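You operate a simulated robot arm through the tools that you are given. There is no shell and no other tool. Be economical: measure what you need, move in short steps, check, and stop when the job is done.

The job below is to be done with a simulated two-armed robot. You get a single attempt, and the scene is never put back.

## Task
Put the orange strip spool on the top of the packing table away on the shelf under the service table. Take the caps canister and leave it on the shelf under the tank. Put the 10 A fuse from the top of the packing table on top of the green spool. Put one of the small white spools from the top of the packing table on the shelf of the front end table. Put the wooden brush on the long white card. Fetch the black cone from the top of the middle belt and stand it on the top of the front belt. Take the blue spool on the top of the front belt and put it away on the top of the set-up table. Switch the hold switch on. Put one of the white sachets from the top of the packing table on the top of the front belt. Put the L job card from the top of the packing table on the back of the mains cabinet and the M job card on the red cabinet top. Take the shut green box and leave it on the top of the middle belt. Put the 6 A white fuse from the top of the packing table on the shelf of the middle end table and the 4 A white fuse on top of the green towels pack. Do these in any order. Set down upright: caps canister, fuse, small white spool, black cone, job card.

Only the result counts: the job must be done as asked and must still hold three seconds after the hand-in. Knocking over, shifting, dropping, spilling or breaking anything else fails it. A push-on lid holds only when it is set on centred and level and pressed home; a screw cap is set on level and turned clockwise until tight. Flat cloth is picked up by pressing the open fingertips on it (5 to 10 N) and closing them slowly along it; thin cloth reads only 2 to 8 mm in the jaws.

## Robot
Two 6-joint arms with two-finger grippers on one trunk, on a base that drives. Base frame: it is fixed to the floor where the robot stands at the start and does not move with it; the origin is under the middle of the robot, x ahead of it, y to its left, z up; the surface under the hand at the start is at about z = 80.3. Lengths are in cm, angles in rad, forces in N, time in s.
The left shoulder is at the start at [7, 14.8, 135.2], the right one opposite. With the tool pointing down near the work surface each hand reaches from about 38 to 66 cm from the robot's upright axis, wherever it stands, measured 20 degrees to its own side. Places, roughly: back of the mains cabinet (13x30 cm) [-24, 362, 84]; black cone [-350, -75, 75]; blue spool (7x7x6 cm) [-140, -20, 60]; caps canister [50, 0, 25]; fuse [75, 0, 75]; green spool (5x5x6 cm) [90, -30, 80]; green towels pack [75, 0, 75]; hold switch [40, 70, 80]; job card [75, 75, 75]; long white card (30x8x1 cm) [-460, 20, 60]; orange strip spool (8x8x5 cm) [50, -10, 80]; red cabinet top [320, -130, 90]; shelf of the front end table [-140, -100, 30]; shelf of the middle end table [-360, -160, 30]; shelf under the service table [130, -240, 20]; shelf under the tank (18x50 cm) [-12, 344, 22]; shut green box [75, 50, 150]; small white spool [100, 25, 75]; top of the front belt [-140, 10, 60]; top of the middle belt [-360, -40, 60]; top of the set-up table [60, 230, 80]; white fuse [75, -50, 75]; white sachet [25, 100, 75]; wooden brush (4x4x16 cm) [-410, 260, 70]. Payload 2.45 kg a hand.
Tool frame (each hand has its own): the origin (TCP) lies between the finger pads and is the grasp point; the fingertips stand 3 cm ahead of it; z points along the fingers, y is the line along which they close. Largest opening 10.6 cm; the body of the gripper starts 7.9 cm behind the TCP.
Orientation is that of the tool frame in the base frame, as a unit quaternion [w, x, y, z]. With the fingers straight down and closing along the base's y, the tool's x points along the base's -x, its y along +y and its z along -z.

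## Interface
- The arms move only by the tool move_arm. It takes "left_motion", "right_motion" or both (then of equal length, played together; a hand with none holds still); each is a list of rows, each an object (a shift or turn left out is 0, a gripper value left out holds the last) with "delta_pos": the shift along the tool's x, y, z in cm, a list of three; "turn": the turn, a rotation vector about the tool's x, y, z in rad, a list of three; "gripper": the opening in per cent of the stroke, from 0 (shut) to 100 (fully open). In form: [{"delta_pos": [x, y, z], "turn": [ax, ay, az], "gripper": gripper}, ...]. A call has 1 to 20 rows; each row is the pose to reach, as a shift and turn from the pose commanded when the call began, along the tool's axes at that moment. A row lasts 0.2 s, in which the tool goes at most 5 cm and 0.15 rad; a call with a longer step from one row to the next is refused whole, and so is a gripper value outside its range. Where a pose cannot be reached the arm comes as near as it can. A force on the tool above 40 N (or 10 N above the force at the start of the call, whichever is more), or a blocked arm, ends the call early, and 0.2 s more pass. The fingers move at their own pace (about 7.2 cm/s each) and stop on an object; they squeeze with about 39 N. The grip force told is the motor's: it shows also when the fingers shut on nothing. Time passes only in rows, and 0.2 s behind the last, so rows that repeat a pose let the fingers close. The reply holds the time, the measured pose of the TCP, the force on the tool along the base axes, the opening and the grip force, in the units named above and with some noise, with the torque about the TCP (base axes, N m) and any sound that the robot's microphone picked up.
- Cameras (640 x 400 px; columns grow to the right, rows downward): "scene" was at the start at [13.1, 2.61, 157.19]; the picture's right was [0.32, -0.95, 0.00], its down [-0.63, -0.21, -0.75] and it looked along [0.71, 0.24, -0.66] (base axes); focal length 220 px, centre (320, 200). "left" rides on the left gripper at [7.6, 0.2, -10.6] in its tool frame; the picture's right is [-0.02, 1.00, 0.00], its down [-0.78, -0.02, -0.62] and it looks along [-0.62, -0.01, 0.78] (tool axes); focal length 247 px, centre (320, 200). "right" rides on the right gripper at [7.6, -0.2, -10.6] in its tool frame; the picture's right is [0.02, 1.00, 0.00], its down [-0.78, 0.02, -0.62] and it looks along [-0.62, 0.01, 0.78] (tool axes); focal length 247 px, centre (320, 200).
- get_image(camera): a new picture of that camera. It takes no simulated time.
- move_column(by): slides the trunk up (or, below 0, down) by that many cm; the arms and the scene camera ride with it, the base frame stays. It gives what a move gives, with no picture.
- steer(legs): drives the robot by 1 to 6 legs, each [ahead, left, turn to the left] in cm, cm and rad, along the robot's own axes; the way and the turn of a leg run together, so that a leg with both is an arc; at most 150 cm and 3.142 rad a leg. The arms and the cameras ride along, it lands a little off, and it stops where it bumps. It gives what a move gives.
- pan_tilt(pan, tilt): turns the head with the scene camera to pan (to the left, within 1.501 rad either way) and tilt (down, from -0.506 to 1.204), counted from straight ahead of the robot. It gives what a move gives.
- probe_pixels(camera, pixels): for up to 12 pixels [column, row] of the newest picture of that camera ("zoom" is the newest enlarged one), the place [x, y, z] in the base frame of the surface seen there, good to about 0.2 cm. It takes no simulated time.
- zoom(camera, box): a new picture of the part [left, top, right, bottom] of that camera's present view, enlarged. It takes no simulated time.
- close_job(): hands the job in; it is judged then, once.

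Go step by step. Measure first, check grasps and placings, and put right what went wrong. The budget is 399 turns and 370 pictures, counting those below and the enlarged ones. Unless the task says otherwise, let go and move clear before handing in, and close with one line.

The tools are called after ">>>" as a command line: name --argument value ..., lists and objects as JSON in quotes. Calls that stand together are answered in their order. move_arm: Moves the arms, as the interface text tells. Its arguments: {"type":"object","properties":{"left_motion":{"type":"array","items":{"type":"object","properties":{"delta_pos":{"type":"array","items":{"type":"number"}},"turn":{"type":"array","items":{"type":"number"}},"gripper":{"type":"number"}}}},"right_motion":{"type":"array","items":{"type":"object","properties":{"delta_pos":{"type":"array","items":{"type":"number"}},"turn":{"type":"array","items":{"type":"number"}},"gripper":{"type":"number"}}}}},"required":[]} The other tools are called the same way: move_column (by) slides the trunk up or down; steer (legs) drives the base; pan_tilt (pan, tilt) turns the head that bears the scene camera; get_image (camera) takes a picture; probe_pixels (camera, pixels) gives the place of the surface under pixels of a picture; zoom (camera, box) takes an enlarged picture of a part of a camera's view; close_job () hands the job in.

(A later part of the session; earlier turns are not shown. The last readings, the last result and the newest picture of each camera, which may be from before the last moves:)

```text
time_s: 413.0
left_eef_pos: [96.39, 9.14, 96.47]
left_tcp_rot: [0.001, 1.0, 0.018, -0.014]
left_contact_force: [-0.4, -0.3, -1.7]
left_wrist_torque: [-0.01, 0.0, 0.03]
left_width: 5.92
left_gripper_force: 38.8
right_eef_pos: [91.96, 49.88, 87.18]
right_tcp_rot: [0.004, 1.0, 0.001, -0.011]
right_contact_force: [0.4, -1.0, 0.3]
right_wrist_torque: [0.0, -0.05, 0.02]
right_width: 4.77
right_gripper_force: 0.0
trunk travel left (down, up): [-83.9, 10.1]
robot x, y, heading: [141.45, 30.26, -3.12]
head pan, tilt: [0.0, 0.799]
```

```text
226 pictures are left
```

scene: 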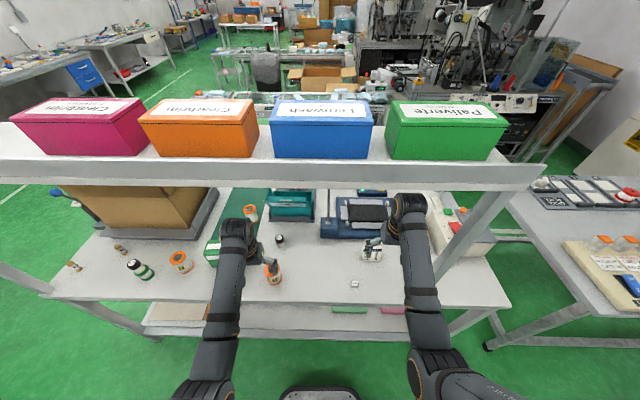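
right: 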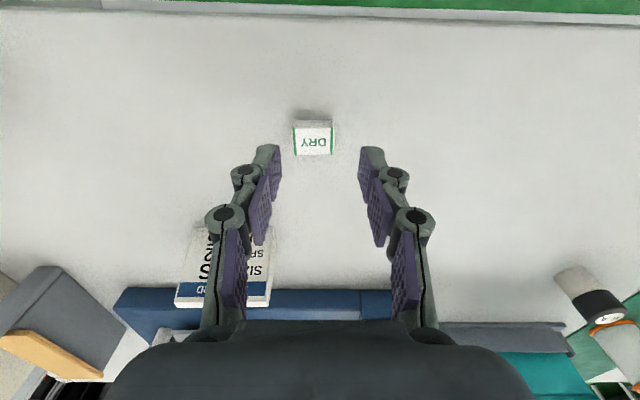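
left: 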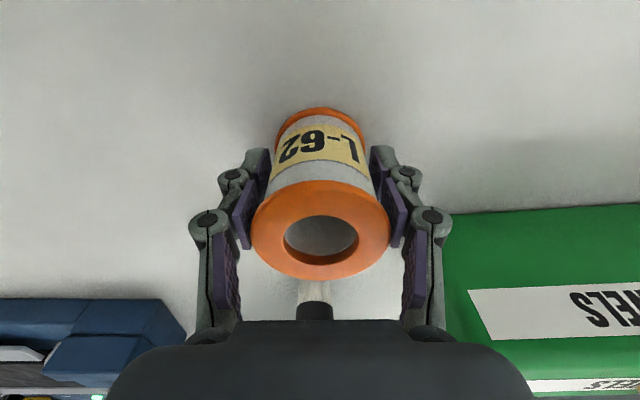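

Aligned. I descend until the tips are just above the table and close.

>>> move_arm --right_motion '[{"delta_pos": [0, -0.2, 2.5]}, {"delta_pos": [0, -0.2, 3.8]}, {"delta_pos": [0, -0.2, 3.8], "gripper": 30}, {"delta_pos": [0, -0.2, 3.8], "gripper": 12}, {"delta_pos": [0, -0.2, 3.8], "gripper": 12}]'

>>> get_image --camera "right"

```text
time_s: 414.2
left_eef_pos: [96.38, 9.05, 96.3]
left_tcp_rot: [0.002, 1.0, 0.018, -0.014]
left_contact_force: [-0.2, 0.3, -1.8]
left_wrist_torque: [0.01, 0.01, -0.02]
left_width: 5.91
left_gripper_force: 38.9
right_eef_pos: [91.91, 49.85, 83.27]
right_tcp_rot: [0.004, 1.0, 0.002, -0.01]
right_contact_force: [-0.4, -0.5, -0.2]
right_wrist_torque: [-0.04, -0.01, 0.0]
right_width: 2.99
right_gripper_force: 39.1
trunk travel left (down, up): [-83.9, 10.1]
robot x, y, heading: [141.01, 30.33, -3.118]
head pan, tilt: [0.0, 0.799]
```

```text
225 pictures are left
```

right: 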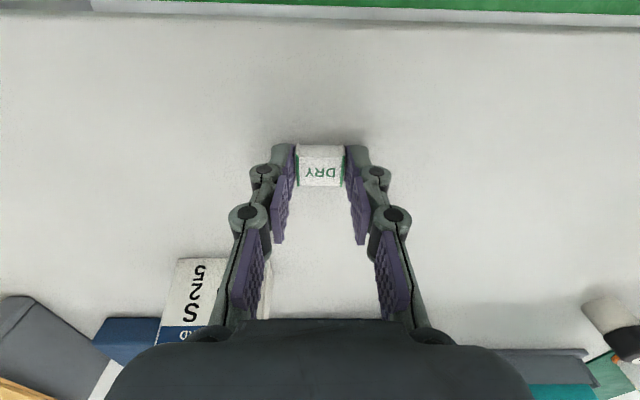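

Sachet gripped. I lift, back out, and drive facing west past the table end toward the front line.

>>> move_arm --right_motion '[{"delta_pos": [0, 0, -4]}, {"delta_pos": [0, 0, -8]}, {"delta_pos": [0, 0, -12]}]'

>>> steer --legs '[[-38, 0, 0], [0, 75, -0.026], [0, 75, 0], [110, 0, 0], [95, 0, 0]]'

>>> pan_tilt --pan -0.3 --tilt 0.5

>>> get_image --camera "scene"

```text
time_s: 415.0
left_eef_pos: [96.44, 9.19, 96.51]
left_tcp_rot: [0.002, 1.0, 0.019, -0.015]
left_contact_force: [-0.6, 0.3, -1.0]
left_wrist_torque: [0.03, 0.02, 0.01]
left_width: 5.92
left_gripper_force: 38.9
right_eef_pos: [92.15, 50.05, 95.29]
right_tcp_rot: [0.003, 1.0, 0.002, -0.01]
right_contact_force: [-0.1, 0.0, 0.2]
right_wrist_torque: [0.02, 0.0, -0.01]
right_width: 3.0
right_gripper_force: 38.6
trunk travel left (down, up): [-83.9, 10.1]
robot x, y, heading: [141.74, 30.14, -3.12]
head pan, tilt: [0.0, 0.799]
```

```text
time_s: 434.5
left_eef_pos: [-70.49, -141.1, 96.51]
left_tcp_rot: [0.002, 1.0, 0.012, -0.014]
left_contact_force: [-0.5, -0.1, -2.1]
left_wrist_torque: [0.0, 0.0, -0.05]
left_width: 5.89
left_gripper_force: 38.8
right_eef_pos: [-74.15, -100.19, 95.31]
right_tcp_rot: [0.004, 1.0, -0.004, -0.01]
right_contact_force: [-0.7, 0.0, 0.8]
right_wrist_torque: [-0.01, 0.01, -0.01]
right_width: 3.0
right_gripper_force: 38.8
trunk travel left (down, up): [-83.9, 10.1]
robot x, y, heading: [-25.76, -120.67, -3.13]
head pan, tilt: [0.0, 0.799]
```

```text
time_s: 435.3
left_eef_pos: [-70.5, -141.13, 96.38]
left_tcp_rot: [0.002, 1.0, 0.013, -0.014]
left_contact_force: [-0.5, 0.1, -0.6]
left_wrist_torque: [-0.02, -0.02, 0.0]
left_width: 5.91
left_gripper_force: 39.0
right_eef_pos: [-74.19, -100.21, 95.2]
right_tcp_rot: [0.004, 1.0, -0.004, -0.01]
right_contact_force: [0.8, 0.0, -0.6]
right_wrist_torque: [0.0, 0.0, -0.02]
right_width: 3.01
right_gripper_force: 39.2
trunk travel left (down, up): [-83.9, 10.1]
robot x, y, heading: [-25.4, -120.75, -3.128]
head pan, tilt: [-0.3, 0.499]
```

```text
224 pictures are left
```

scene: 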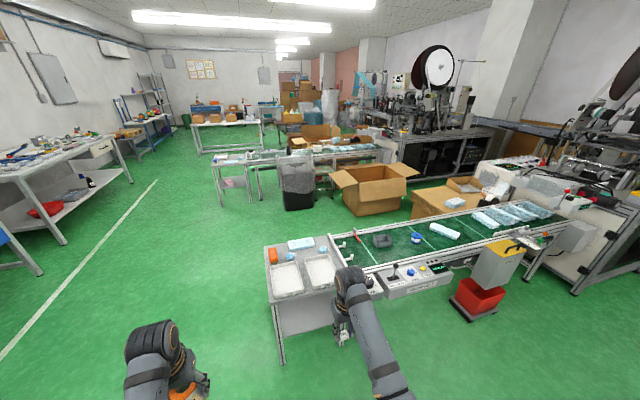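

The front line: end table at (305,270), belt with a blue spool at (416,238). I zoom and probe.

>>> zoom --camera "scene" --box '[250, 190, 570, 370]'

>>> probe_pixels --camera "scene" --pixels '[[270, 245], [327, 240], [272, 300], [283, 360], [300, 243], [305, 318], [416, 238], [380, 240], [445, 230], [400, 255], [360, 265], [470, 215]]'

```text
2.00 times, centred on (410, 280) of scene
```

zoom: 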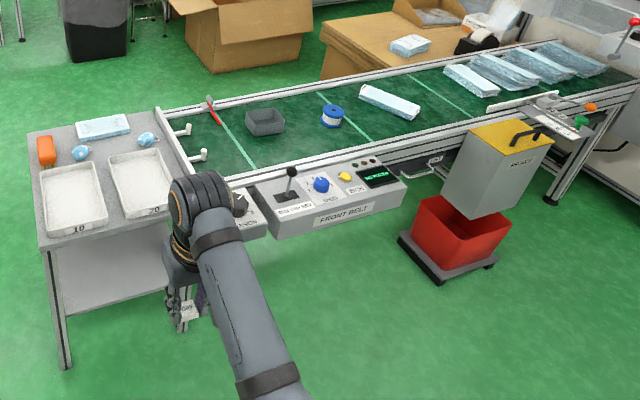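

```text
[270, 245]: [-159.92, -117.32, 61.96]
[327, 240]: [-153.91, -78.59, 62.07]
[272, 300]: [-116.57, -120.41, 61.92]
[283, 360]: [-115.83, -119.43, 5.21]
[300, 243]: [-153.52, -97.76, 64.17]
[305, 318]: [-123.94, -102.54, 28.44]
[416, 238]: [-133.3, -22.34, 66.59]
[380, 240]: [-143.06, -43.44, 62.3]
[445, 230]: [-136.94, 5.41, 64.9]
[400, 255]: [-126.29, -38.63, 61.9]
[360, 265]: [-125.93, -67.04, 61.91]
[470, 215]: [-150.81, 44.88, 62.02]
```

I probe free belt spots for the sachet.

>>> probe_pixels --camera "zoom" --pixels '[[222, 160], [265, 155], [300, 155], [330, 140], [360, 130], [400, 130], [430, 110], [240, 200], [300, 215], [430, 250], [212, 150], [190, 170]]'

```text
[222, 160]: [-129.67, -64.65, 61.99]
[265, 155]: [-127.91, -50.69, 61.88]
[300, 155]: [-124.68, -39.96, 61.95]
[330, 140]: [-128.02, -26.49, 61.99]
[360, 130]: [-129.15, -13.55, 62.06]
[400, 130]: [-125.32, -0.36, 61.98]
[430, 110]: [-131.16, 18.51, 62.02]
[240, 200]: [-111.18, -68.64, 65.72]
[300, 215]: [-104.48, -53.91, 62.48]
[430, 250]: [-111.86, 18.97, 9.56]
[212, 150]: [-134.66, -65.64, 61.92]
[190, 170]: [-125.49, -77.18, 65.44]
```

I place the sachet at (-130,-60): drive over it first.

>>> steer --legs '[[50, -39.7, 0], [6, 0, 0]]'

>>> move_column --by -20

>>> pan_tilt --pan -0.3 --tilt 0.8

>>> get_image --camera "scene"

>>> get_image --camera "right"

```text
time_s: 439.5
left_eef_pos: [-126.64, -102.73, 96.75]
left_tcp_rot: [0.003, 1.0, 0.016, -0.017]
left_contact_force: [0.4, -0.6, -1.1]
left_wrist_torque: [-0.01, 0.02, 0.01]
left_width: 5.94
left_gripper_force: 39.2
right_eef_pos: [-130.77, -61.88, 95.37]
right_tcp_rot: [0.003, 1.0, 0.0, -0.012]
right_contact_force: [1.0, -0.7, 0.0]
right_wrist_torque: [0.02, 0.04, 0.0]
right_width: 3.03
right_gripper_force: 39.3
trunk travel left (down, up): [-83.9, 10.1]
robot x, y, heading: [-82.0, -81.9, -3.123]
head pan, tilt: [-0.3, 0.499]
```

```text
time_s: 441.6
left_eef_pos: [-127.12, -102.69, 76.49]
left_tcp_rot: [0.001, 1.0, 0.017, -0.014]
left_contact_force: [-0.1, -0.5, -1.6]
left_wrist_torque: [0.02, 0.03, 0.01]
left_width: 5.9
left_gripper_force: 39.2
right_eef_pos: [-131.1, -61.79, 75.24]
right_tcp_rot: [0.004, 1.0, 0.0, -0.011]
right_contact_force: [-0.3, -0.2, 0.2]
right_wrist_torque: [0.02, -0.02, 0.01]
right_width: 3.01
right_gripper_force: 38.9
trunk travel left (down, up): [-63.9, 30.1]
robot x, y, heading: [-82.22, -81.85, -3.12]
head pan, tilt: [-0.3, 0.499]
```

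```text
time_s: 442.4
left_eef_pos: [-127.1, -102.71, 76.47]
left_tcp_rot: [0.002, 1.0, 0.017, -0.014]
left_contact_force: [0.0, 1.0, -1.9]
left_wrist_torque: [-0.02, -0.03, 0.01]
left_width: 5.92
left_gripper_force: 38.3
right_eef_pos: [-131.09, -61.87, 75.27]
right_tcp_rot: [0.003, 1.0, -0.001, -0.011]
right_contact_force: [-0.7, -0.7, -0.3]
right_wrist_torque: [0.01, 0.02, -0.01]
right_width: 3.01
right_gripper_force: 39.0
trunk travel left (down, up): [-63.9, 30.1]
robot x, y, heading: [-82.08, -81.9, -3.122]
head pan, tilt: [-0.3, 0.799]
```

```text
222 pictures are left
```

scene: 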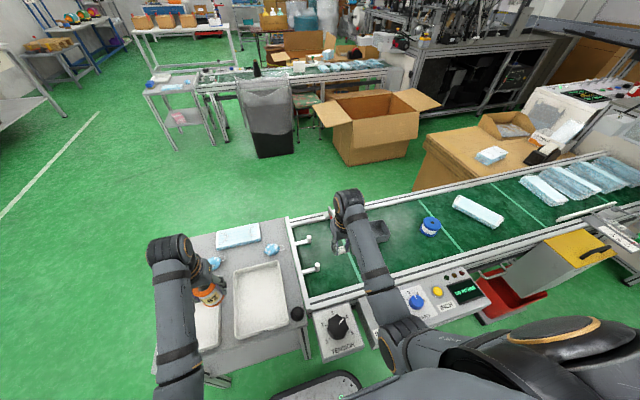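

```text
221 pictures are left
```

right: 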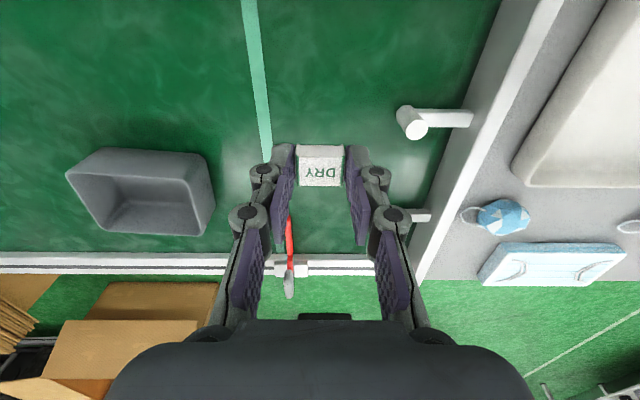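

Clear below. I lower the sachet onto the belt.

>>> move_arm --right_motion '[{"delta_pos": [0, 0, 4]}, {"delta_pos": [0, 0, 7.5]}, {"delta_pos": [0, 0, 9]}, {"delta_pos": [0, 0, 9.5]}, {"delta_pos": [0, 0, 9.9]}, {"delta_pos": [0, 0, 9.9], "gripper": 25}, {"delta_pos": [0, 0, 9.9], "gripper": 45}, {"delta_pos": [0, 0, 7], "gripper": 45}, {"delta_pos": [0, 0, 3]}, {"delta_pos": [0, 0, 0]}]'

>>> get_image --camera "right"

```text
time_s: 444.6
left_eef_pos: [-127.02, -102.65, 76.45]
left_tcp_rot: [0.001, 1.0, 0.017, -0.014]
left_contact_force: [0.6, -0.5, -1.0]
left_wrist_torque: [-0.01, 0.0, 0.0]
left_width: 5.9
left_gripper_force: 39.5
right_eef_pos: [-131.0, -61.94, 75.11]
right_tcp_rot: [0.003, 1.0, 0.0, -0.011]
right_contact_force: [0.0, 0.8, 0.1]
right_wrist_torque: [-0.03, -0.02, -0.02]
right_width: 4.78
right_gripper_force: 0.1
trunk travel left (down, up): [-63.9, 30.1]
robot x, y, heading: [-82.06, -81.8, -3.122]
head pan, tilt: [-0.3, 0.799]
```

```text
220 pictures are left
```

right: 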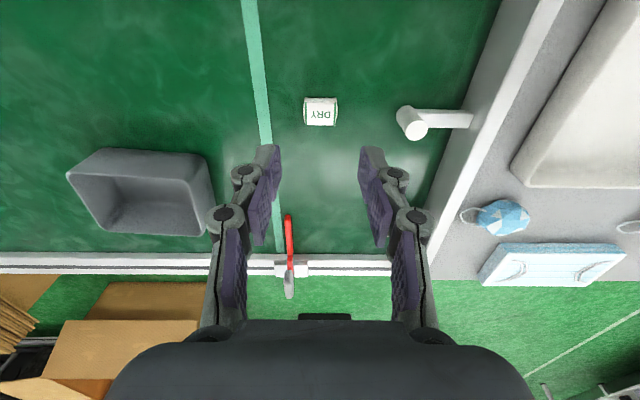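

Sachet is on the belt. Next the spool to the end-table shelf; I back off, lower the column and look at the opening.

>>> steer --legs '[[-45, 0, 0], [0, 20, 0]]'

>>> move_column --by -36

>>> pan_tilt --pan 0.0 --tilt 0.3

>>> get_image --camera "scene"

```text
time_s: 448.6
left_eef_pos: [-81.48, -121.83, 76.48]
left_tcp_rot: [0.001, 1.0, 0.015, -0.014]
left_contact_force: [0.4, -0.2, -2.2]
left_wrist_torque: [-0.02, 0.01, -0.01]
left_width: 5.93
left_gripper_force: 39.3
right_eef_pos: [-85.39, -80.87, 75.15]
right_tcp_rot: [0.002, 1.0, -0.002, -0.011]
right_contact_force: [-0.3, -0.1, 0.7]
right_wrist_torque: [0.02, 0.02, 0.0]
right_width: 4.78
right_gripper_force: 0.0
trunk travel left (down, up): [-63.9, 30.1]
robot x, y, heading: [-36.66, -100.78, -3.128]
head pan, tilt: [-0.3, 0.799]
```

```text
time_s: 452.1
left_eef_pos: [-81.55, -121.72, 40.36]
left_tcp_rot: [0.002, 1.0, 0.014, -0.014]
left_contact_force: [0.5, 0.6, -0.6]
left_wrist_torque: [-0.01, 0.03, -0.03]
left_width: 5.93
left_gripper_force: 38.7
right_eef_pos: [-85.26, -80.87, 39.24]
right_tcp_rot: [0.003, 1.0, -0.003, -0.011]
right_contact_force: [-0.3, -0.1, 0.4]
right_wrist_torque: [0.02, -0.01, -0.05]
right_width: 4.78
right_gripper_force: 0.0
trunk travel left (down, up): [-27.9, 66.1]
robot x, y, heading: [-36.5, -101.44, -3.131]
head pan, tilt: [-0.3, 0.799]
```

```text
time_s: 453.0
left_eef_pos: [-81.43, -121.72, 40.47]
left_tcp_rot: [0.002, 1.0, 0.014, -0.015]
left_contact_force: [-0.2, -0.6, -1.4]
left_wrist_torque: [0.0, 0.02, 0.02]
left_width: 5.89
left_gripper_force: 38.6
right_eef_pos: [-85.34, -80.87, 39.26]
right_tcp_rot: [0.003, 1.0, -0.003, -0.011]
right_contact_force: [0.6, -0.2, 0.3]
right_wrist_torque: [-0.01, -0.02, 0.02]
right_width: 4.78
right_gripper_force: 0.1
trunk travel left (down, up): [-27.9, 66.1]
robot x, y, heading: [-36.58, -101.1, -3.125]
head pan, tilt: [0.0, 0.3]
```

```text
219 pictures are left
```

scene: 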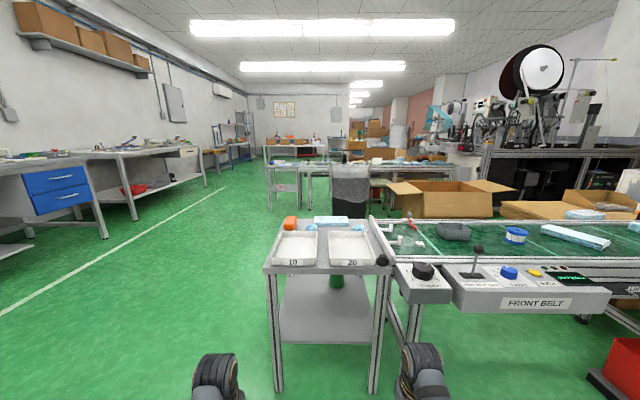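

>>> zoom --camera "scene" --box '[250, 210, 410, 370]'

>>> probe_pixels --camera "scene" --pixels '[[325, 341], [325, 330], [337, 282], [325, 310], [325, 272], [290, 300], [325, 266], [270, 320], [375, 320], [360, 310], [320, 277]]'

```text
2.50 times, centred on (330, 290) of scene
```

zoom: 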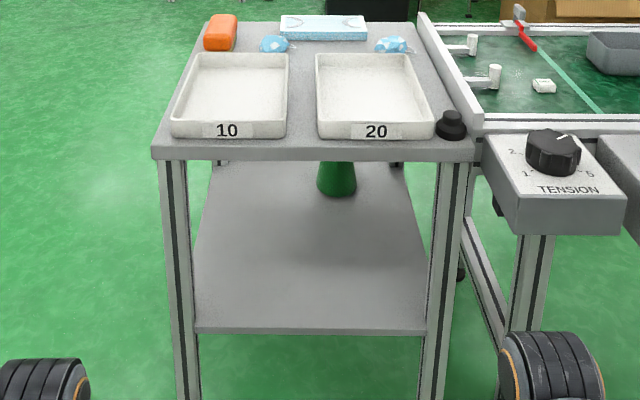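

```text
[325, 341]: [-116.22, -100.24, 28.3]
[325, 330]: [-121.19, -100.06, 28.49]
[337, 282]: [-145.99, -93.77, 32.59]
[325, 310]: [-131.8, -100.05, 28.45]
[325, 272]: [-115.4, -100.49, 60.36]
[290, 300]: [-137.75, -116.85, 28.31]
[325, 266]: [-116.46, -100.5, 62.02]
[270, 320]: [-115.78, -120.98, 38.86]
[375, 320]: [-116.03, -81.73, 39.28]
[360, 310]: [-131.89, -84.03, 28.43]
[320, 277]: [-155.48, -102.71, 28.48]
```

The opening is y -117…-84 between shelf z 28.4 and top. I measure the underside and my left wrist's top height.

>>> probe_pixels --camera "scene" --pixels '[[325, 273], [325, 274], [300, 273], [218, 356], [222, 352], [215, 360], [225, 365], [210, 370], [235, 358]]'

>>> pan_tilt --pan 0.4 --tilt 0.7

>>> get_image --camera "scene"

```text
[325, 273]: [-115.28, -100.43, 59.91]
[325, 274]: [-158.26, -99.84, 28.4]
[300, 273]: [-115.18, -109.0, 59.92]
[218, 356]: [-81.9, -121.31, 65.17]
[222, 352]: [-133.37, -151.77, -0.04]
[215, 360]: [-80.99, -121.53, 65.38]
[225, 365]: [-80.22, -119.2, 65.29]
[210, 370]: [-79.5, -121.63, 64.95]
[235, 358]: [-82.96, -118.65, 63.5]
```

```text
time_s: 453.9
left_eef_pos: [-81.47, -121.54, 40.41]
left_tcp_rot: [0.002, 1.0, 0.015, -0.014]
left_contact_force: [0.3, 0.4, -1.5]
left_wrist_torque: [-0.01, 0.01, 0.02]
left_width: 5.94
left_gripper_force: 39.2
right_eef_pos: [-85.24, -80.86, 39.28]
right_tcp_rot: [0.004, 1.0, -0.003, -0.01]
right_contact_force: [-0.4, -0.1, 0.5]
right_wrist_torque: [-0.03, 0.0, 0.02]
right_width: 4.77
right_gripper_force: 0.0
trunk travel left (down, up): [-27.9, 66.1]
robot x, y, heading: [-36.73, -101.02, -3.133]
head pan, tilt: [0.4, 0.7]
```

```text
217 pictures are left
```

scene: 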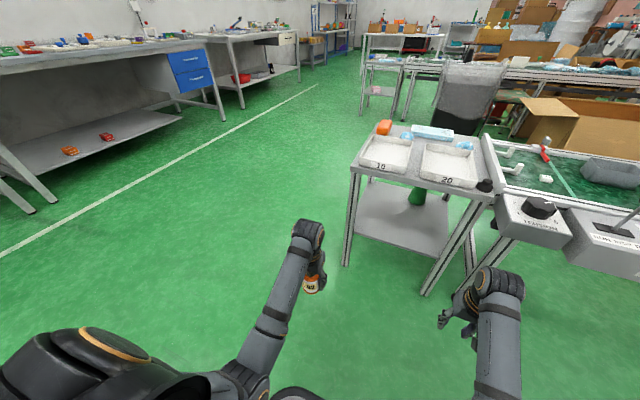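

The underside is at z 59.7 and the wrist tops out at TCP+25, so a downward hand at TCP 33.2 clears by 1.6 cm at the front edge. I turn the base -0.6 so the right arm stays clear of the belt frame.

>>> move_arm --right_motion '[{"delta_pos": [2, -4, 0]}, {"delta_pos": [4, -8, 0]}, {"delta_pos": [6, -12, 0]}]'

>>> steer --legs '[[0, 0, -0.615]]'

>>> move_column --by -7.2

```text
time_s: 454.7
left_eef_pos: [-81.45, -121.67, 40.46]
left_tcp_rot: [0.002, 1.0, 0.015, -0.014]
left_contact_force: [-0.1, -0.1, -1.9]
left_wrist_torque: [0.0, 0.01, 0.01]
left_width: 5.92
left_gripper_force: 39.2
right_eef_pos: [-79.23, -68.84, 39.03]
right_tcp_rot: [0.003, 1.0, -0.003, -0.011]
right_contact_force: [-0.5, 0.6, 0.3]
right_wrist_torque: [-0.01, 0.03, -0.03]
right_width: 4.78
right_gripper_force: 0.0
trunk travel left (down, up): [-27.9, 66.1]
robot x, y, heading: [-36.46, -100.94, -3.124]
head pan, tilt: [0.4, 0.7]
```

```text
time_s: 456.7
left_eef_pos: [-85.17, -92.16, 40.48]
left_tcp_rot: [-0.003, 0.958, -0.287, -0.013]
left_contact_force: [0.2, -0.2, -1.7]
left_wrist_torque: [-0.02, 0.0, 0.02]
left_width: 5.93
left_gripper_force: 38.8
right_eef_pos: [-52.99, -50.33, 39.04]
right_tcp_rot: [0.001, 0.953, -0.302, -0.011]
right_contact_force: [1.2, -0.6, 0.5]
right_wrist_torque: [-0.01, -0.01, -0.02]
right_width: 4.79
right_gripper_force: 0.0
trunk travel left (down, up): [-27.9, 66.1]
robot x, y, heading: [-36.55, -101.23, 2.548]
head pan, tilt: [0.4, 0.7]
```

```text
time_s: 457.8
left_eef_pos: [-85.19, -92.14, 33.27]
left_tcp_rot: [-0.003, 0.958, -0.287, -0.014]
left_contact_force: [0.4, -0.5, -1.6]
left_wrist_torque: [-0.01, 0.02, 0.02]
left_width: 5.93
left_gripper_force: 38.9
right_eef_pos: [-53.03, -50.11, 31.93]
right_tcp_rot: [-0.001, 0.953, -0.303, -0.011]
right_contact_force: [0.9, -0.1, -0.2]
right_wrist_torque: [-0.03, -0.02, 0.03]
right_width: 4.75
right_gripper_force: 0.0
trunk travel left (down, up): [-20.7, 73.3]
robot x, y, heading: [-36.45, -101.38, 2.544]
head pan, tilt: [0.4, 0.7]
```

I approach in two stages.

>>> steer --legs '[[15, 18.5, 0]]'

>>> pan_tilt --pan 0.5 --tilt 0.6

>>> get_image --camera "scene"

>>> get_image --camera "left"

```text
time_s: 459.6
left_eef_pos: [-107.86, -99.13, 33.29]
left_tcp_rot: [-0.003, 0.958, -0.288, -0.014]
left_contact_force: [0.1, 0.3, -1.5]
left_wrist_torque: [0.01, 0.01, -0.03]
left_width: 5.92
left_gripper_force: 39.0
right_eef_pos: [-75.67, -57.19, 31.74]
right_tcp_rot: [0.001, 0.953, -0.302, -0.011]
right_contact_force: [0.2, -0.5, -0.5]
right_wrist_torque: [-0.01, -0.01, 0.02]
right_width: 4.74
right_gripper_force: 0.1
trunk travel left (down, up): [-20.7, 73.3]
robot x, y, heading: [-59.2, -107.89, 2.544]
head pan, tilt: [0.4, 0.7]
```

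```text
time_s: 460.3
left_eef_pos: [-107.91, -99.2, 33.24]
left_tcp_rot: [-0.002, 0.958, -0.288, -0.014]
left_contact_force: [-0.4, 0.4, -1.7]
left_wrist_torque: [0.0, 0.02, -0.01]
left_width: 5.92
left_gripper_force: 39.7
right_eef_pos: [-75.69, -57.18, 31.81]
right_tcp_rot: [0.0, 0.953, -0.304, -0.011]
right_contact_force: [0.2, -0.3, -0.1]
right_wrist_torque: [0.01, -0.03, 0.01]
right_width: 4.77
right_gripper_force: 0.0
trunk travel left (down, up): [-20.7, 73.3]
robot x, y, heading: [-59.32, -107.75, 2.547]
head pan, tilt: [0.499, 0.6]
```

```text
216 pictures are left
```

scene: 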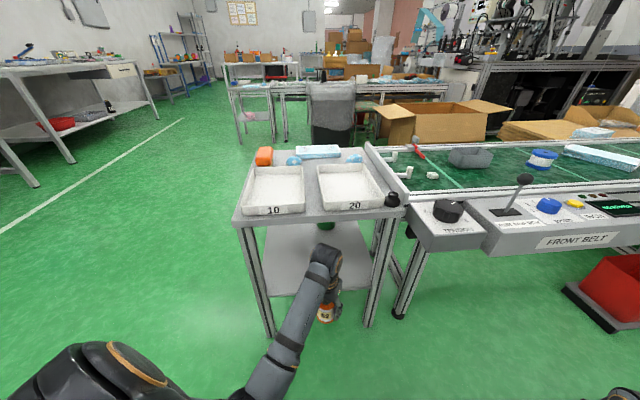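

```text
215 pictures are left
```

left: 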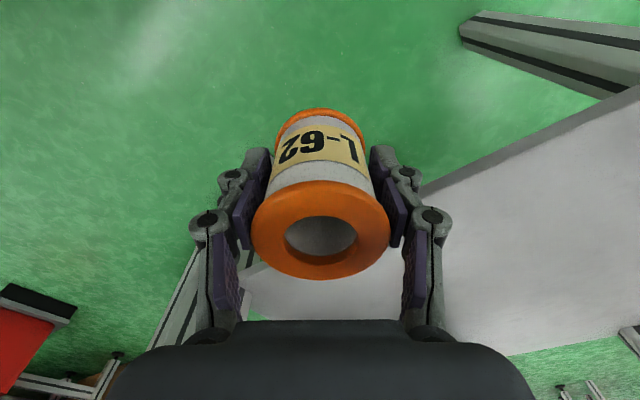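

I verify the wrist top, then go in.

>>> probe_pixels --camera "scene" --pixels '[[322, 246], [332, 248], [320, 255], [326, 252], [326, 300], [325, 316]]'

>>> steer --legs '[[10.2, 9.1, 0]]'

>>> get_image --camera "scene"

>>> get_image --camera "left"

```text
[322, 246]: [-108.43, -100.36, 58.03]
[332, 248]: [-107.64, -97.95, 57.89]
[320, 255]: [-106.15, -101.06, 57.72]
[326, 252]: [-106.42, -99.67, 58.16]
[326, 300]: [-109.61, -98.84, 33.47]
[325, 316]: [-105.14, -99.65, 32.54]
```

```text
time_s: 461.6
left_eef_pos: [-121.47, -100.89, 33.23]
left_tcp_rot: [-0.003, 0.958, -0.287, -0.014]
left_contact_force: [0.3, -0.2, -1.7]
left_wrist_torque: [-0.03, 0.01, -0.02]
left_width: 5.92
left_gripper_force: 39.0
right_eef_pos: [-89.31, -58.97, 31.74]
right_tcp_rot: [0.0, 0.953, -0.302, -0.011]
right_contact_force: [0.0, 0.2, 0.4]
right_wrist_torque: [0.02, -0.03, 0.02]
right_width: 4.78
right_gripper_force: 0.0
trunk travel left (down, up): [-20.7, 73.3]
robot x, y, heading: [-73.12, -109.86, 2.539]
head pan, tilt: [0.499, 0.6]
```

```text
214 pictures are left
```

scene: 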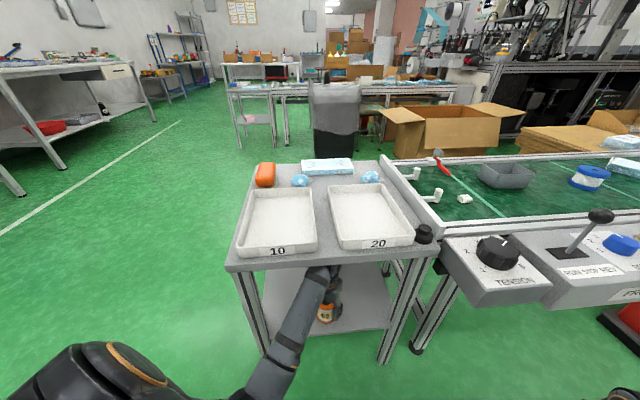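

```text
213 pictures are left
```

left: 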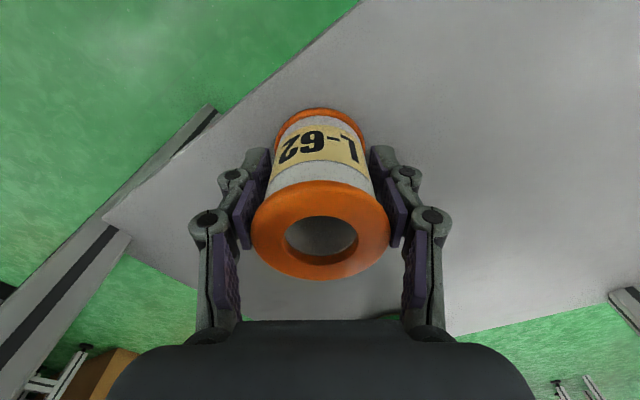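

The spool is over the shelf. I lower to contact, open and withdraw straight back.

>>> move_arm --left_motion '[{"delta_pos": [0, 0, 0.2]}, {"delta_pos": [0, 0, 0.35]}, {"delta_pos": [0, 0, 0.5]}]'

```text
time_s: 462.4
left_eef_pos: [-121.47, -100.92, 32.89]
left_tcp_rot: [-0.004, 0.958, -0.287, -0.016]
left_contact_force: [2.5, -3.8, 16.8]
left_wrist_torque: [-0.14, -0.54, -0.05]
left_width: 5.9
left_gripper_force: 39.1
right_eef_pos: [-89.26, -58.9, 31.91]
right_tcp_rot: [0.0, 0.953, -0.303, -0.012]
right_contact_force: [-0.8, -0.3, 0.4]
right_wrist_torque: [0.0, 0.0, 0.01]
right_width: 4.76
right_gripper_force: 0.1
trunk travel left (down, up): [-20.7, 73.3]
robot x, y, heading: [-72.53, -109.85, 2.541]
head pan, tilt: [0.499, 0.6]
```

>>> move_arm --left_motion '[{"delta_pos": [0, 0, -0.15], "gripper": 100}, {"delta_pos": [0, 0, -0.15], "gripper": 100}, {"delta_pos": [0, 0, -0.15], "gripper": 100}]'

>>> steer --legs '[[-11, 0, 0], [-25, -17, 0]]'

>>> get_image --camera "scene"

```text
time_s: 463.2
left_eef_pos: [-121.53, -100.9, 32.96]
left_tcp_rot: [-0.003, 0.958, -0.287, -0.014]
left_contact_force: [0.5, -0.8, -0.5]
left_wrist_torque: [0.02, 0.01, -0.06]
left_width: 10.6
left_gripper_force: 0.0
right_eef_pos: [-89.32, -58.98, 31.8]
right_tcp_rot: [0.0, 0.953, -0.303, -0.011]
right_contact_force: [0.7, -0.6, 0.8]
right_wrist_torque: [-0.01, 0.03, 0.02]
right_width: 4.77
right_gripper_force: 0.1
trunk travel left (down, up): [-20.7, 73.3]
robot x, y, heading: [-72.78, -110.01, 2.542]
head pan, tilt: [0.499, 0.6]
```

```text
time_s: 466.0
left_eef_pos: [-81.98, -106.89, 32.88]
left_tcp_rot: [-0.003, 0.957, -0.289, -0.014]
left_contact_force: [-0.2, -0.2, 0.8]
left_wrist_torque: [-0.01, 0.03, 0.0]
left_width: 10.6
left_gripper_force: 0.0
right_eef_pos: [-49.58, -65.18, 31.81]
right_tcp_rot: [0.0, 0.952, -0.306, -0.01]
right_contact_force: [-0.1, 1.0, 0.0]
right_wrist_torque: [0.02, 0.0, -0.01]
right_width: 4.74
right_gripper_force: 0.0
trunk travel left (down, up): [-20.7, 73.3]
robot x, y, heading: [-33.64, -116.34, 2.54]
head pan, tilt: [0.499, 0.6]
```

```text
212 pictures are left
```

scene: 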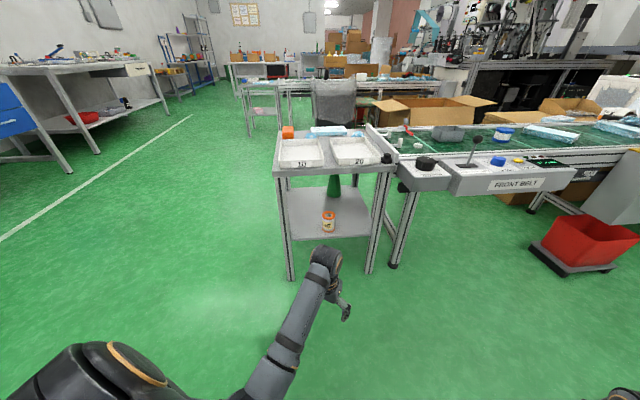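

The L-62 spool stands on the shelf. Next the blue spool on the front belt with the right hand: I raise the column, face west and drive up.

>>> move_column --by 38

>>> move_column --by 14

>>> steer --legs '[[0, 0, 0.6]]'

>>> move_arm --right_motion '[{"delta_pos": [-3, 4, 0], "gripper": 100}, {"delta_pos": [-6, 8, 0]}, {"delta_pos": [-9, 11, 0]}]'

>>> steer --legs '[[42, -72, 0]]'

>>> get_image --camera "right"

>>> pan_tilt --pan -0.3 --tilt 0.7

>>> get_image --camera "scene"

```text
time_s: 469.7
left_eef_pos: [-82.09, -107.04, 70.91]
left_tcp_rot: [-0.002, 0.957, -0.29, -0.013]
left_contact_force: [-0.4, 0.6, -0.4]
left_wrist_torque: [-0.01, 0.01, -0.01]
left_width: 10.59
left_gripper_force: 0.0
right_eef_pos: [-49.67, -65.11, 69.79]
right_tcp_rot: [0.0, 0.952, -0.306, -0.011]
right_contact_force: [-0.3, 1.0, -0.7]
right_wrist_torque: [0.01, -0.02, 0.01]
right_width: 4.75
right_gripper_force: 0.0
trunk travel left (down, up): [-58.7, 35.3]
robot x, y, heading: [-33.34, -116.18, 2.539]
head pan, tilt: [0.499, 0.6]
```

```text
time_s: 471.4
left_eef_pos: [-82.06, -106.95, 84.97]
left_tcp_rot: [-0.002, 0.957, -0.29, -0.014]
left_contact_force: [-0.3, 0.4, 0.5]
left_wrist_torque: [-0.02, 0.02, 0.0]
left_width: 10.6
left_gripper_force: 0.0
right_eef_pos: [-49.7, -65.23, 83.87]
right_tcp_rot: [0.0, 0.952, -0.306, -0.011]
right_contact_force: [-0.6, 0.6, -0.1]
right_wrist_torque: [0.02, -0.02, 0.05]
right_width: 4.79
right_gripper_force: 0.0
trunk travel left (down, up): [-72.7, 21.3]
robot x, y, heading: [-33.23, -116.31, 2.541]
head pan, tilt: [0.499, 0.6]
```

```text
time_s: 473.4
left_eef_pos: [-78.72, -136.25, 84.92]
left_tcp_rot: [0.002, 1.0, 0.009, -0.014]
left_contact_force: [0.3, -0.2, 0.9]
left_wrist_torque: [0.0, -0.03, 0.0]
left_width: 10.59
left_gripper_force: 0.1
right_eef_pos: [-75.77, -83.43, 83.92]
right_tcp_rot: [0.003, 1.0, -0.008, -0.01]
right_contact_force: [-0.1, -0.3, -0.1]
right_wrist_torque: [0.0, 0.01, 0.01]
right_width: 4.76
right_gripper_force: 0.0
trunk travel left (down, up): [-72.7, 21.3]
robot x, y, heading: [-33.43, -116.37, -3.136]
head pan, tilt: [0.499, 0.6]
```

```text
time_s: 474.2
left_eef_pos: [-78.65, -136.29, 84.9]
left_tcp_rot: [0.001, 1.0, 0.008, -0.013]
left_contact_force: [0.1, -0.6, 0.1]
left_wrist_torque: [-0.02, -0.05, -0.02]
left_width: 10.6
left_gripper_force: 0.0
right_eef_pos: [-85.05, -94.49, 84.03]
right_tcp_rot: [0.003, 1.0, -0.008, -0.011]
right_contact_force: [0.2, 0.3, -0.7]
right_wrist_torque: [0.04, -0.03, 0.03]
right_width: 10.59
right_gripper_force: 0.1
trunk travel left (down, up): [-72.7, 21.3]
robot x, y, heading: [-33.43, -116.22, -3.134]
head pan, tilt: [0.499, 0.6]
```

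```text
time_s: 478.7
left_eef_pos: [-120.81, -64.86, 84.96]
left_tcp_rot: [0.001, 1.0, 0.006, -0.014]
left_contact_force: [0.5, 0.3, 0.5]
left_wrist_torque: [0.03, 0.02, 0.0]
left_width: 10.58
left_gripper_force: 0.0
right_eef_pos: [-126.97, -22.87, 84.12]
right_tcp_rot: [0.003, 1.0, -0.009, -0.011]
right_contact_force: [0.0, 0.5, 1.7]
right_wrist_torque: [-0.02, 0.0, 0.01]
right_width: 10.61
right_gripper_force: 0.0
trunk travel left (down, up): [-72.7, 21.3]
robot x, y, heading: [-75.58, -44.61, 3.14]
head pan, tilt: [0.499, 0.6]
```

```text
211 pictures are left
```

right: 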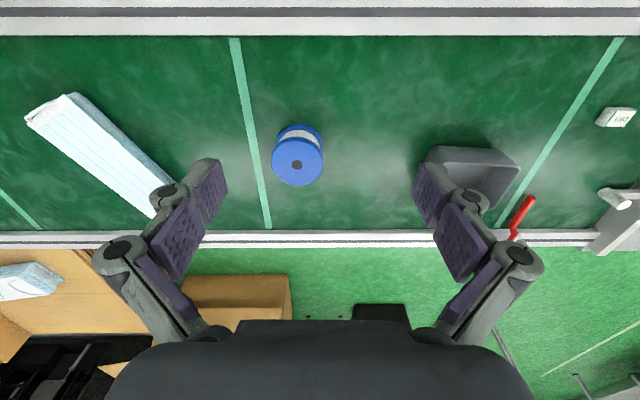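

```text
time_s: 479.8
left_eef_pos: [-120.96, -64.81, 84.98]
left_tcp_rot: [0.002, 1.0, 0.007, -0.013]
left_contact_force: [0.8, -0.4, 0.1]
left_wrist_torque: [0.0, 0.01, -0.01]
left_width: 10.59
left_gripper_force: 0.0
right_eef_pos: [-127.06, -22.92, 84.02]
right_tcp_rot: [0.004, 1.0, -0.009, -0.011]
right_contact_force: [-0.3, -0.4, 0.7]
right_wrist_torque: [-0.04, 0.0, -0.02]
right_width: 10.6
right_gripper_force: 0.0
trunk travel left (down, up): [-72.7, 21.3]
robot x, y, heading: [-75.69, -44.9, 3.139]
head pan, tilt: [-0.3, 0.7]
```

```text
210 pictures are left
```

scene: 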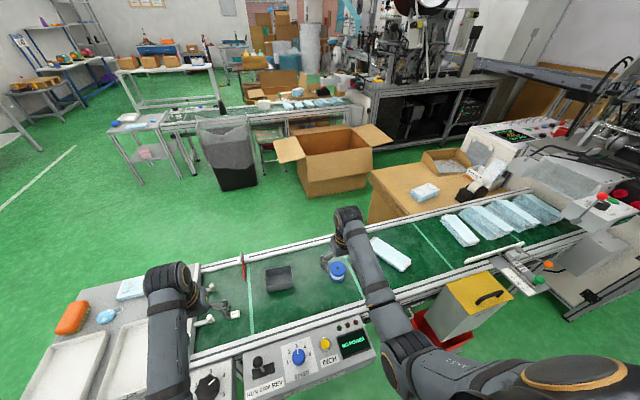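

>>> probe_pixels --camera "right" --pixels '[[276, 162], [319, 160], [298, 144], [298, 182], [297, 128]]'

>>> probe_pixels --camera "scene" --pixels '[[256, 360], [298, 356], [385, 295], [395, 330], [375, 270], [350, 345]]'

```text
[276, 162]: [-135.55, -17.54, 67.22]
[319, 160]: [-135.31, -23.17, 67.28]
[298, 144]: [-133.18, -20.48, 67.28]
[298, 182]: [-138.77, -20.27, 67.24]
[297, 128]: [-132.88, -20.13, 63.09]
```

```text
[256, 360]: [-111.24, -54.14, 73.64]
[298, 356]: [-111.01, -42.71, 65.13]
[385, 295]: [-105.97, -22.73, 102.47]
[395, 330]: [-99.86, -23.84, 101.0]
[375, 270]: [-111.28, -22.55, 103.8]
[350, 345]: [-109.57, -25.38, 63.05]
```

Spool centre (-135.9,-20.35), top 67.25. I move over, lower the column 12 and check.

>>> steer --legs '[[8.9, -2.5, 0]]'

>>> move_column --by -11

>>> get_image --camera "right"

```text
time_s: 480.9
left_eef_pos: [-129.79, -62.35, 84.75]
left_tcp_rot: [0.002, 1.0, 0.008, -0.014]
left_contact_force: [0.4, -0.8, -0.9]
left_wrist_torque: [0.04, -0.02, 0.01]
left_width: 10.61
left_gripper_force: 0.1
right_eef_pos: [-136.01, -20.29, 84.18]
right_tcp_rot: [0.003, 1.0, -0.01, -0.01]
right_contact_force: [-0.1, 1.0, 0.2]
right_wrist_torque: [0.0, -0.02, 0.02]
right_width: 10.59
right_gripper_force: 0.0
trunk travel left (down, up): [-72.7, 21.3]
robot x, y, heading: [-84.62, -42.18, 3.14]
head pan, tilt: [-0.3, 0.7]
```

```text
time_s: 482.3
left_eef_pos: [-129.77, -62.26, 73.86]
left_tcp_rot: [0.001, 1.0, 0.007, -0.014]
left_contact_force: [-0.2, 0.7, 0.0]
left_wrist_torque: [0.01, 0.0, 0.02]
left_width: 10.59
left_gripper_force: 0.1
right_eef_pos: [-135.9, -20.35, 73.14]
right_tcp_rot: [0.004, 1.0, -0.009, -0.011]
right_contact_force: [-0.2, -1.1, 0.0]
right_wrist_torque: [0.0, -0.01, 0.02]
right_width: 10.59
right_gripper_force: 0.1
trunk travel left (down, up): [-61.7, 32.3]
robot x, y, heading: [-84.48, -42.37, 3.143]
head pan, tilt: [-0.3, 0.7]
```

```text
209 pictures are left
```

right: 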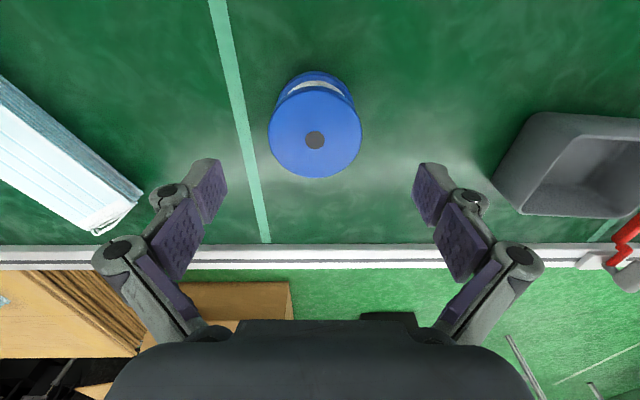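

>>> move_arm --right_motion '[{"delta_pos": [0, -0.3, 3]}, {"delta_pos": [0, -0.3, 6]}, {"delta_pos": [0, -0.3, 7.8]}, {"delta_pos": [0, -0.3, 7.8], "gripper": 80}, {"delta_pos": [0, -0.3, 7.8], "gripper": 55}, {"delta_pos": [0, -0.3, 7.8], "gripper": 40}, {"delta_pos": [0, -0.3, 7.8], "gripper": 40}]'

>>> get_image --camera "right"

```text
time_s: 483.9
left_eef_pos: [-129.76, -62.22, 73.8]
left_tcp_rot: [0.002, 1.0, 0.007, -0.014]
left_contact_force: [0.2, 0.0, -0.1]
left_wrist_torque: [0.01, -0.01, -0.03]
left_width: 10.57
left_gripper_force: 0.0
right_eef_pos: [-136.04, -20.2, 65.24]
right_tcp_rot: [0.003, 1.0, -0.009, -0.01]
right_contact_force: [0.9, 0.4, 0.2]
right_wrist_torque: [0.06, -0.03, -0.03]
right_width: 6.54
right_gripper_force: 39.6
trunk travel left (down, up): [-61.7, 32.3]
robot x, y, heading: [-84.3, -42.8, 3.141]
head pan, tilt: [-0.3, 0.7]
```

```text
208 pictures are left
```

right: 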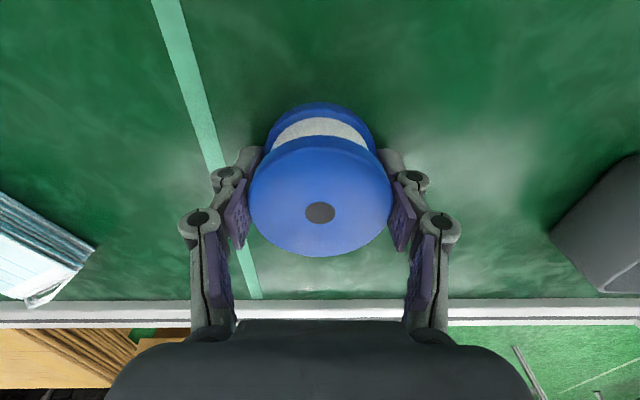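

Gripped (6.54). I raise, back off and drive to the west side of the set-up table.

>>> move_column --by 32

>>> steer --legs '[[-42, 0, 0], [0, 0, -1.57], [140, 0, 0], [100, 0, 0], [0, 0, -1.57]]'

>>> pan_tilt --pan 0.0 --tilt 0.7

>>> get_image --camera "scene"

```text
time_s: 487.1
left_eef_pos: [-129.75, -62.35, 105.9]
left_tcp_rot: [0.001, 1.0, 0.007, -0.014]
left_contact_force: [-0.1, 0.4, 0.3]
left_wrist_torque: [-0.02, 0.02, -0.03]
left_width: 10.6
left_gripper_force: 0.2
right_eef_pos: [-136.1, -20.15, 97.32]
right_tcp_rot: [0.003, 1.0, -0.01, -0.011]
right_contact_force: [-0.3, -0.4, -2.9]
right_wrist_torque: [-0.04, 0.04, 0.01]
right_width: 6.53
right_gripper_force: 39.2
trunk travel left (down, up): [-93.7, 0.3]
robot x, y, heading: [-84.14, -42.19, 3.143]
head pan, tilt: [-0.3, 0.7]
```

```text
time_s: 508.6
left_eef_pos: [-0.33, 218.56, 105.87]
left_tcp_rot: [0.014, -0.015, 1.0, 0.001]
left_contact_force: [-0.1, -0.4, 0.5]
left_wrist_torque: [-0.03, 0.02, 0.01]
left_width: 10.58
left_gripper_force: 0.0
right_eef_pos: [6.55, 176.37, 97.25]
right_tcp_rot: [0.01, 0.002, 1.0, 0.004]
right_contact_force: [0.5, 0.2, -2.4]
right_wrist_torque: [0.01, -0.02, 0.03]
right_width: 6.54
right_gripper_force: 38.8
trunk travel left (down, up): [-93.7, 0.3]
robot x, y, heading: [-45.38, 197.71, 0.013]
head pan, tilt: [-0.3, 0.7]
```

```text
time_s: 509.4
left_eef_pos: [-0.45, 218.5, 105.92]
left_tcp_rot: [0.013, -0.015, 1.0, 0.002]
left_contact_force: [0.1, -0.3, 0.3]
left_wrist_torque: [-0.01, 0.01, -0.03]
left_width: 10.6
left_gripper_force: 0.0
right_eef_pos: [6.65, 176.24, 97.22]
right_tcp_rot: [0.01, 0.002, 1.0, 0.004]
right_contact_force: [0.4, 0.2, -2.5]
right_wrist_torque: [0.01, 0.0, 0.0]
right_width: 6.54
right_gripper_force: 39.4
trunk travel left (down, up): [-93.7, 0.3]
robot x, y, heading: [-45.29, 197.68, 0.017]
head pan, tilt: [0.0, 0.7]
```

```text
207 pictures are left
```

scene: 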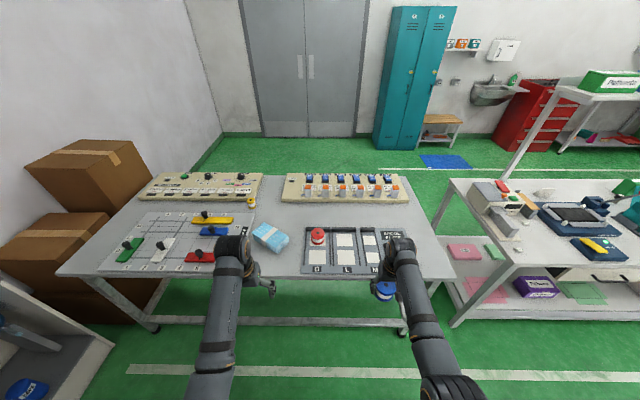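

>>> probe_pixels --camera "scene" --pixels '[[290, 262], [280, 270], [265, 262], [315, 240], [300, 270], [430, 262], [440, 245], [430, 235], [415, 270], [398, 240], [300, 280], [450, 275]]'

>>> zoom --camera "scene" --box '[200, 200, 480, 320]'

```text
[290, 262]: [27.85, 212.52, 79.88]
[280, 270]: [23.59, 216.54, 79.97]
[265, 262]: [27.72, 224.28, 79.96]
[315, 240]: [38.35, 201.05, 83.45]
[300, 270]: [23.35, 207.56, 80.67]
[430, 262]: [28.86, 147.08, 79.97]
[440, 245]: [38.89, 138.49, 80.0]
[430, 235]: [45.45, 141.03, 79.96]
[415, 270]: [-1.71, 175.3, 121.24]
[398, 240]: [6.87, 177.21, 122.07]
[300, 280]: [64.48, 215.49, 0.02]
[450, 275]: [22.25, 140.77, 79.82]
```

```text
2.29 times, centred on (340, 260) of scene
```

zoom: 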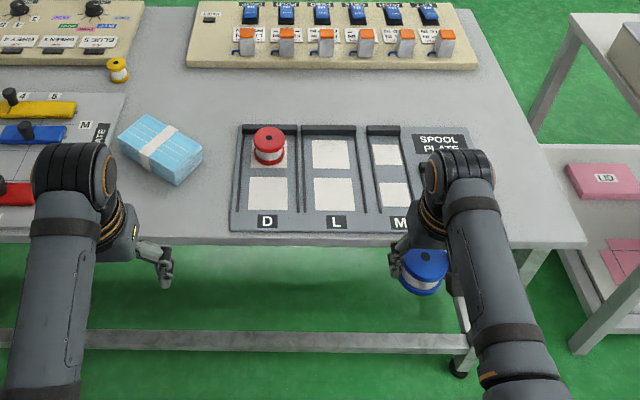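

Free spot: (26.5,218) between the spool tray and the switch board, in front of the blue pack. I bring the blue spool over it.

>>> steer --legs '[[0, 41.5, -0.015], [19.7, 0, 0]]'

>>> get_image --camera "right"

>>> get_image --camera "scene"

```text
time_s: 513.2
left_eef_pos: [19.12, 259.12, 106.11]
left_tcp_rot: [0.016, -0.006, 1.0, 0.002]
left_contact_force: [-0.3, 0.4, -0.1]
left_wrist_torque: [0.02, -0.06, 0.0]
left_width: 10.58
left_gripper_force: 0.1
right_eef_pos: [25.4, 216.98, 97.44]
right_tcp_rot: [0.012, 0.01, 1.0, 0.003]
right_contact_force: [-0.6, 0.4, -2.8]
right_wrist_torque: [0.04, -0.04, 0.01]
right_width: 6.53
right_gripper_force: 38.9
trunk travel left (down, up): [-93.7, 0.3]
robot x, y, heading: [-25.87, 239.6, -0.004]
head pan, tilt: [0.0, 0.7]
```

```text
205 pictures are left
```

right: 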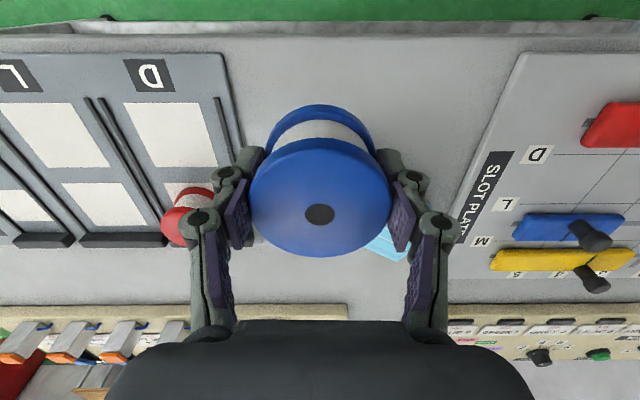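

```text
204 pictures are left
```

scene: 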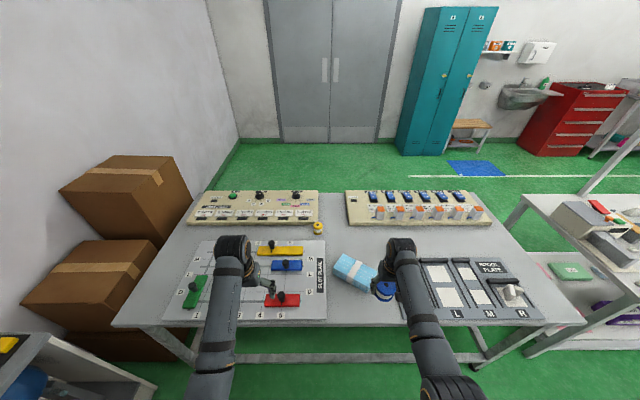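

>>> probe_pixels --camera "right" --pixels '[[225, 90], [238, 140], [470, 170], [390, 245], [375, 240], [300, 60], [400, 100], [430, 140]]'

>>> probe_pixels --camera "scene" --pixels '[[360, 287], [378, 270], [332, 270], [345, 280], [326, 300], [415, 310]]'

```text
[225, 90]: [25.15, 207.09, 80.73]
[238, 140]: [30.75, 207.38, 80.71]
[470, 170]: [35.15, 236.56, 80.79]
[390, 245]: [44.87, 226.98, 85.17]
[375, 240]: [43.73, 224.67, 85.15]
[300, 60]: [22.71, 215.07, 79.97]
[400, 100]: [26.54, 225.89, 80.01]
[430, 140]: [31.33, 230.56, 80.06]
```

```text
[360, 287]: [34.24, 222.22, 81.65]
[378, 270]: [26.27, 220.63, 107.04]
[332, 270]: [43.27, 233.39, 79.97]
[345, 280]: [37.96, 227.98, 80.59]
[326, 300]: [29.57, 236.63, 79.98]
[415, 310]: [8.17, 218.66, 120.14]
```

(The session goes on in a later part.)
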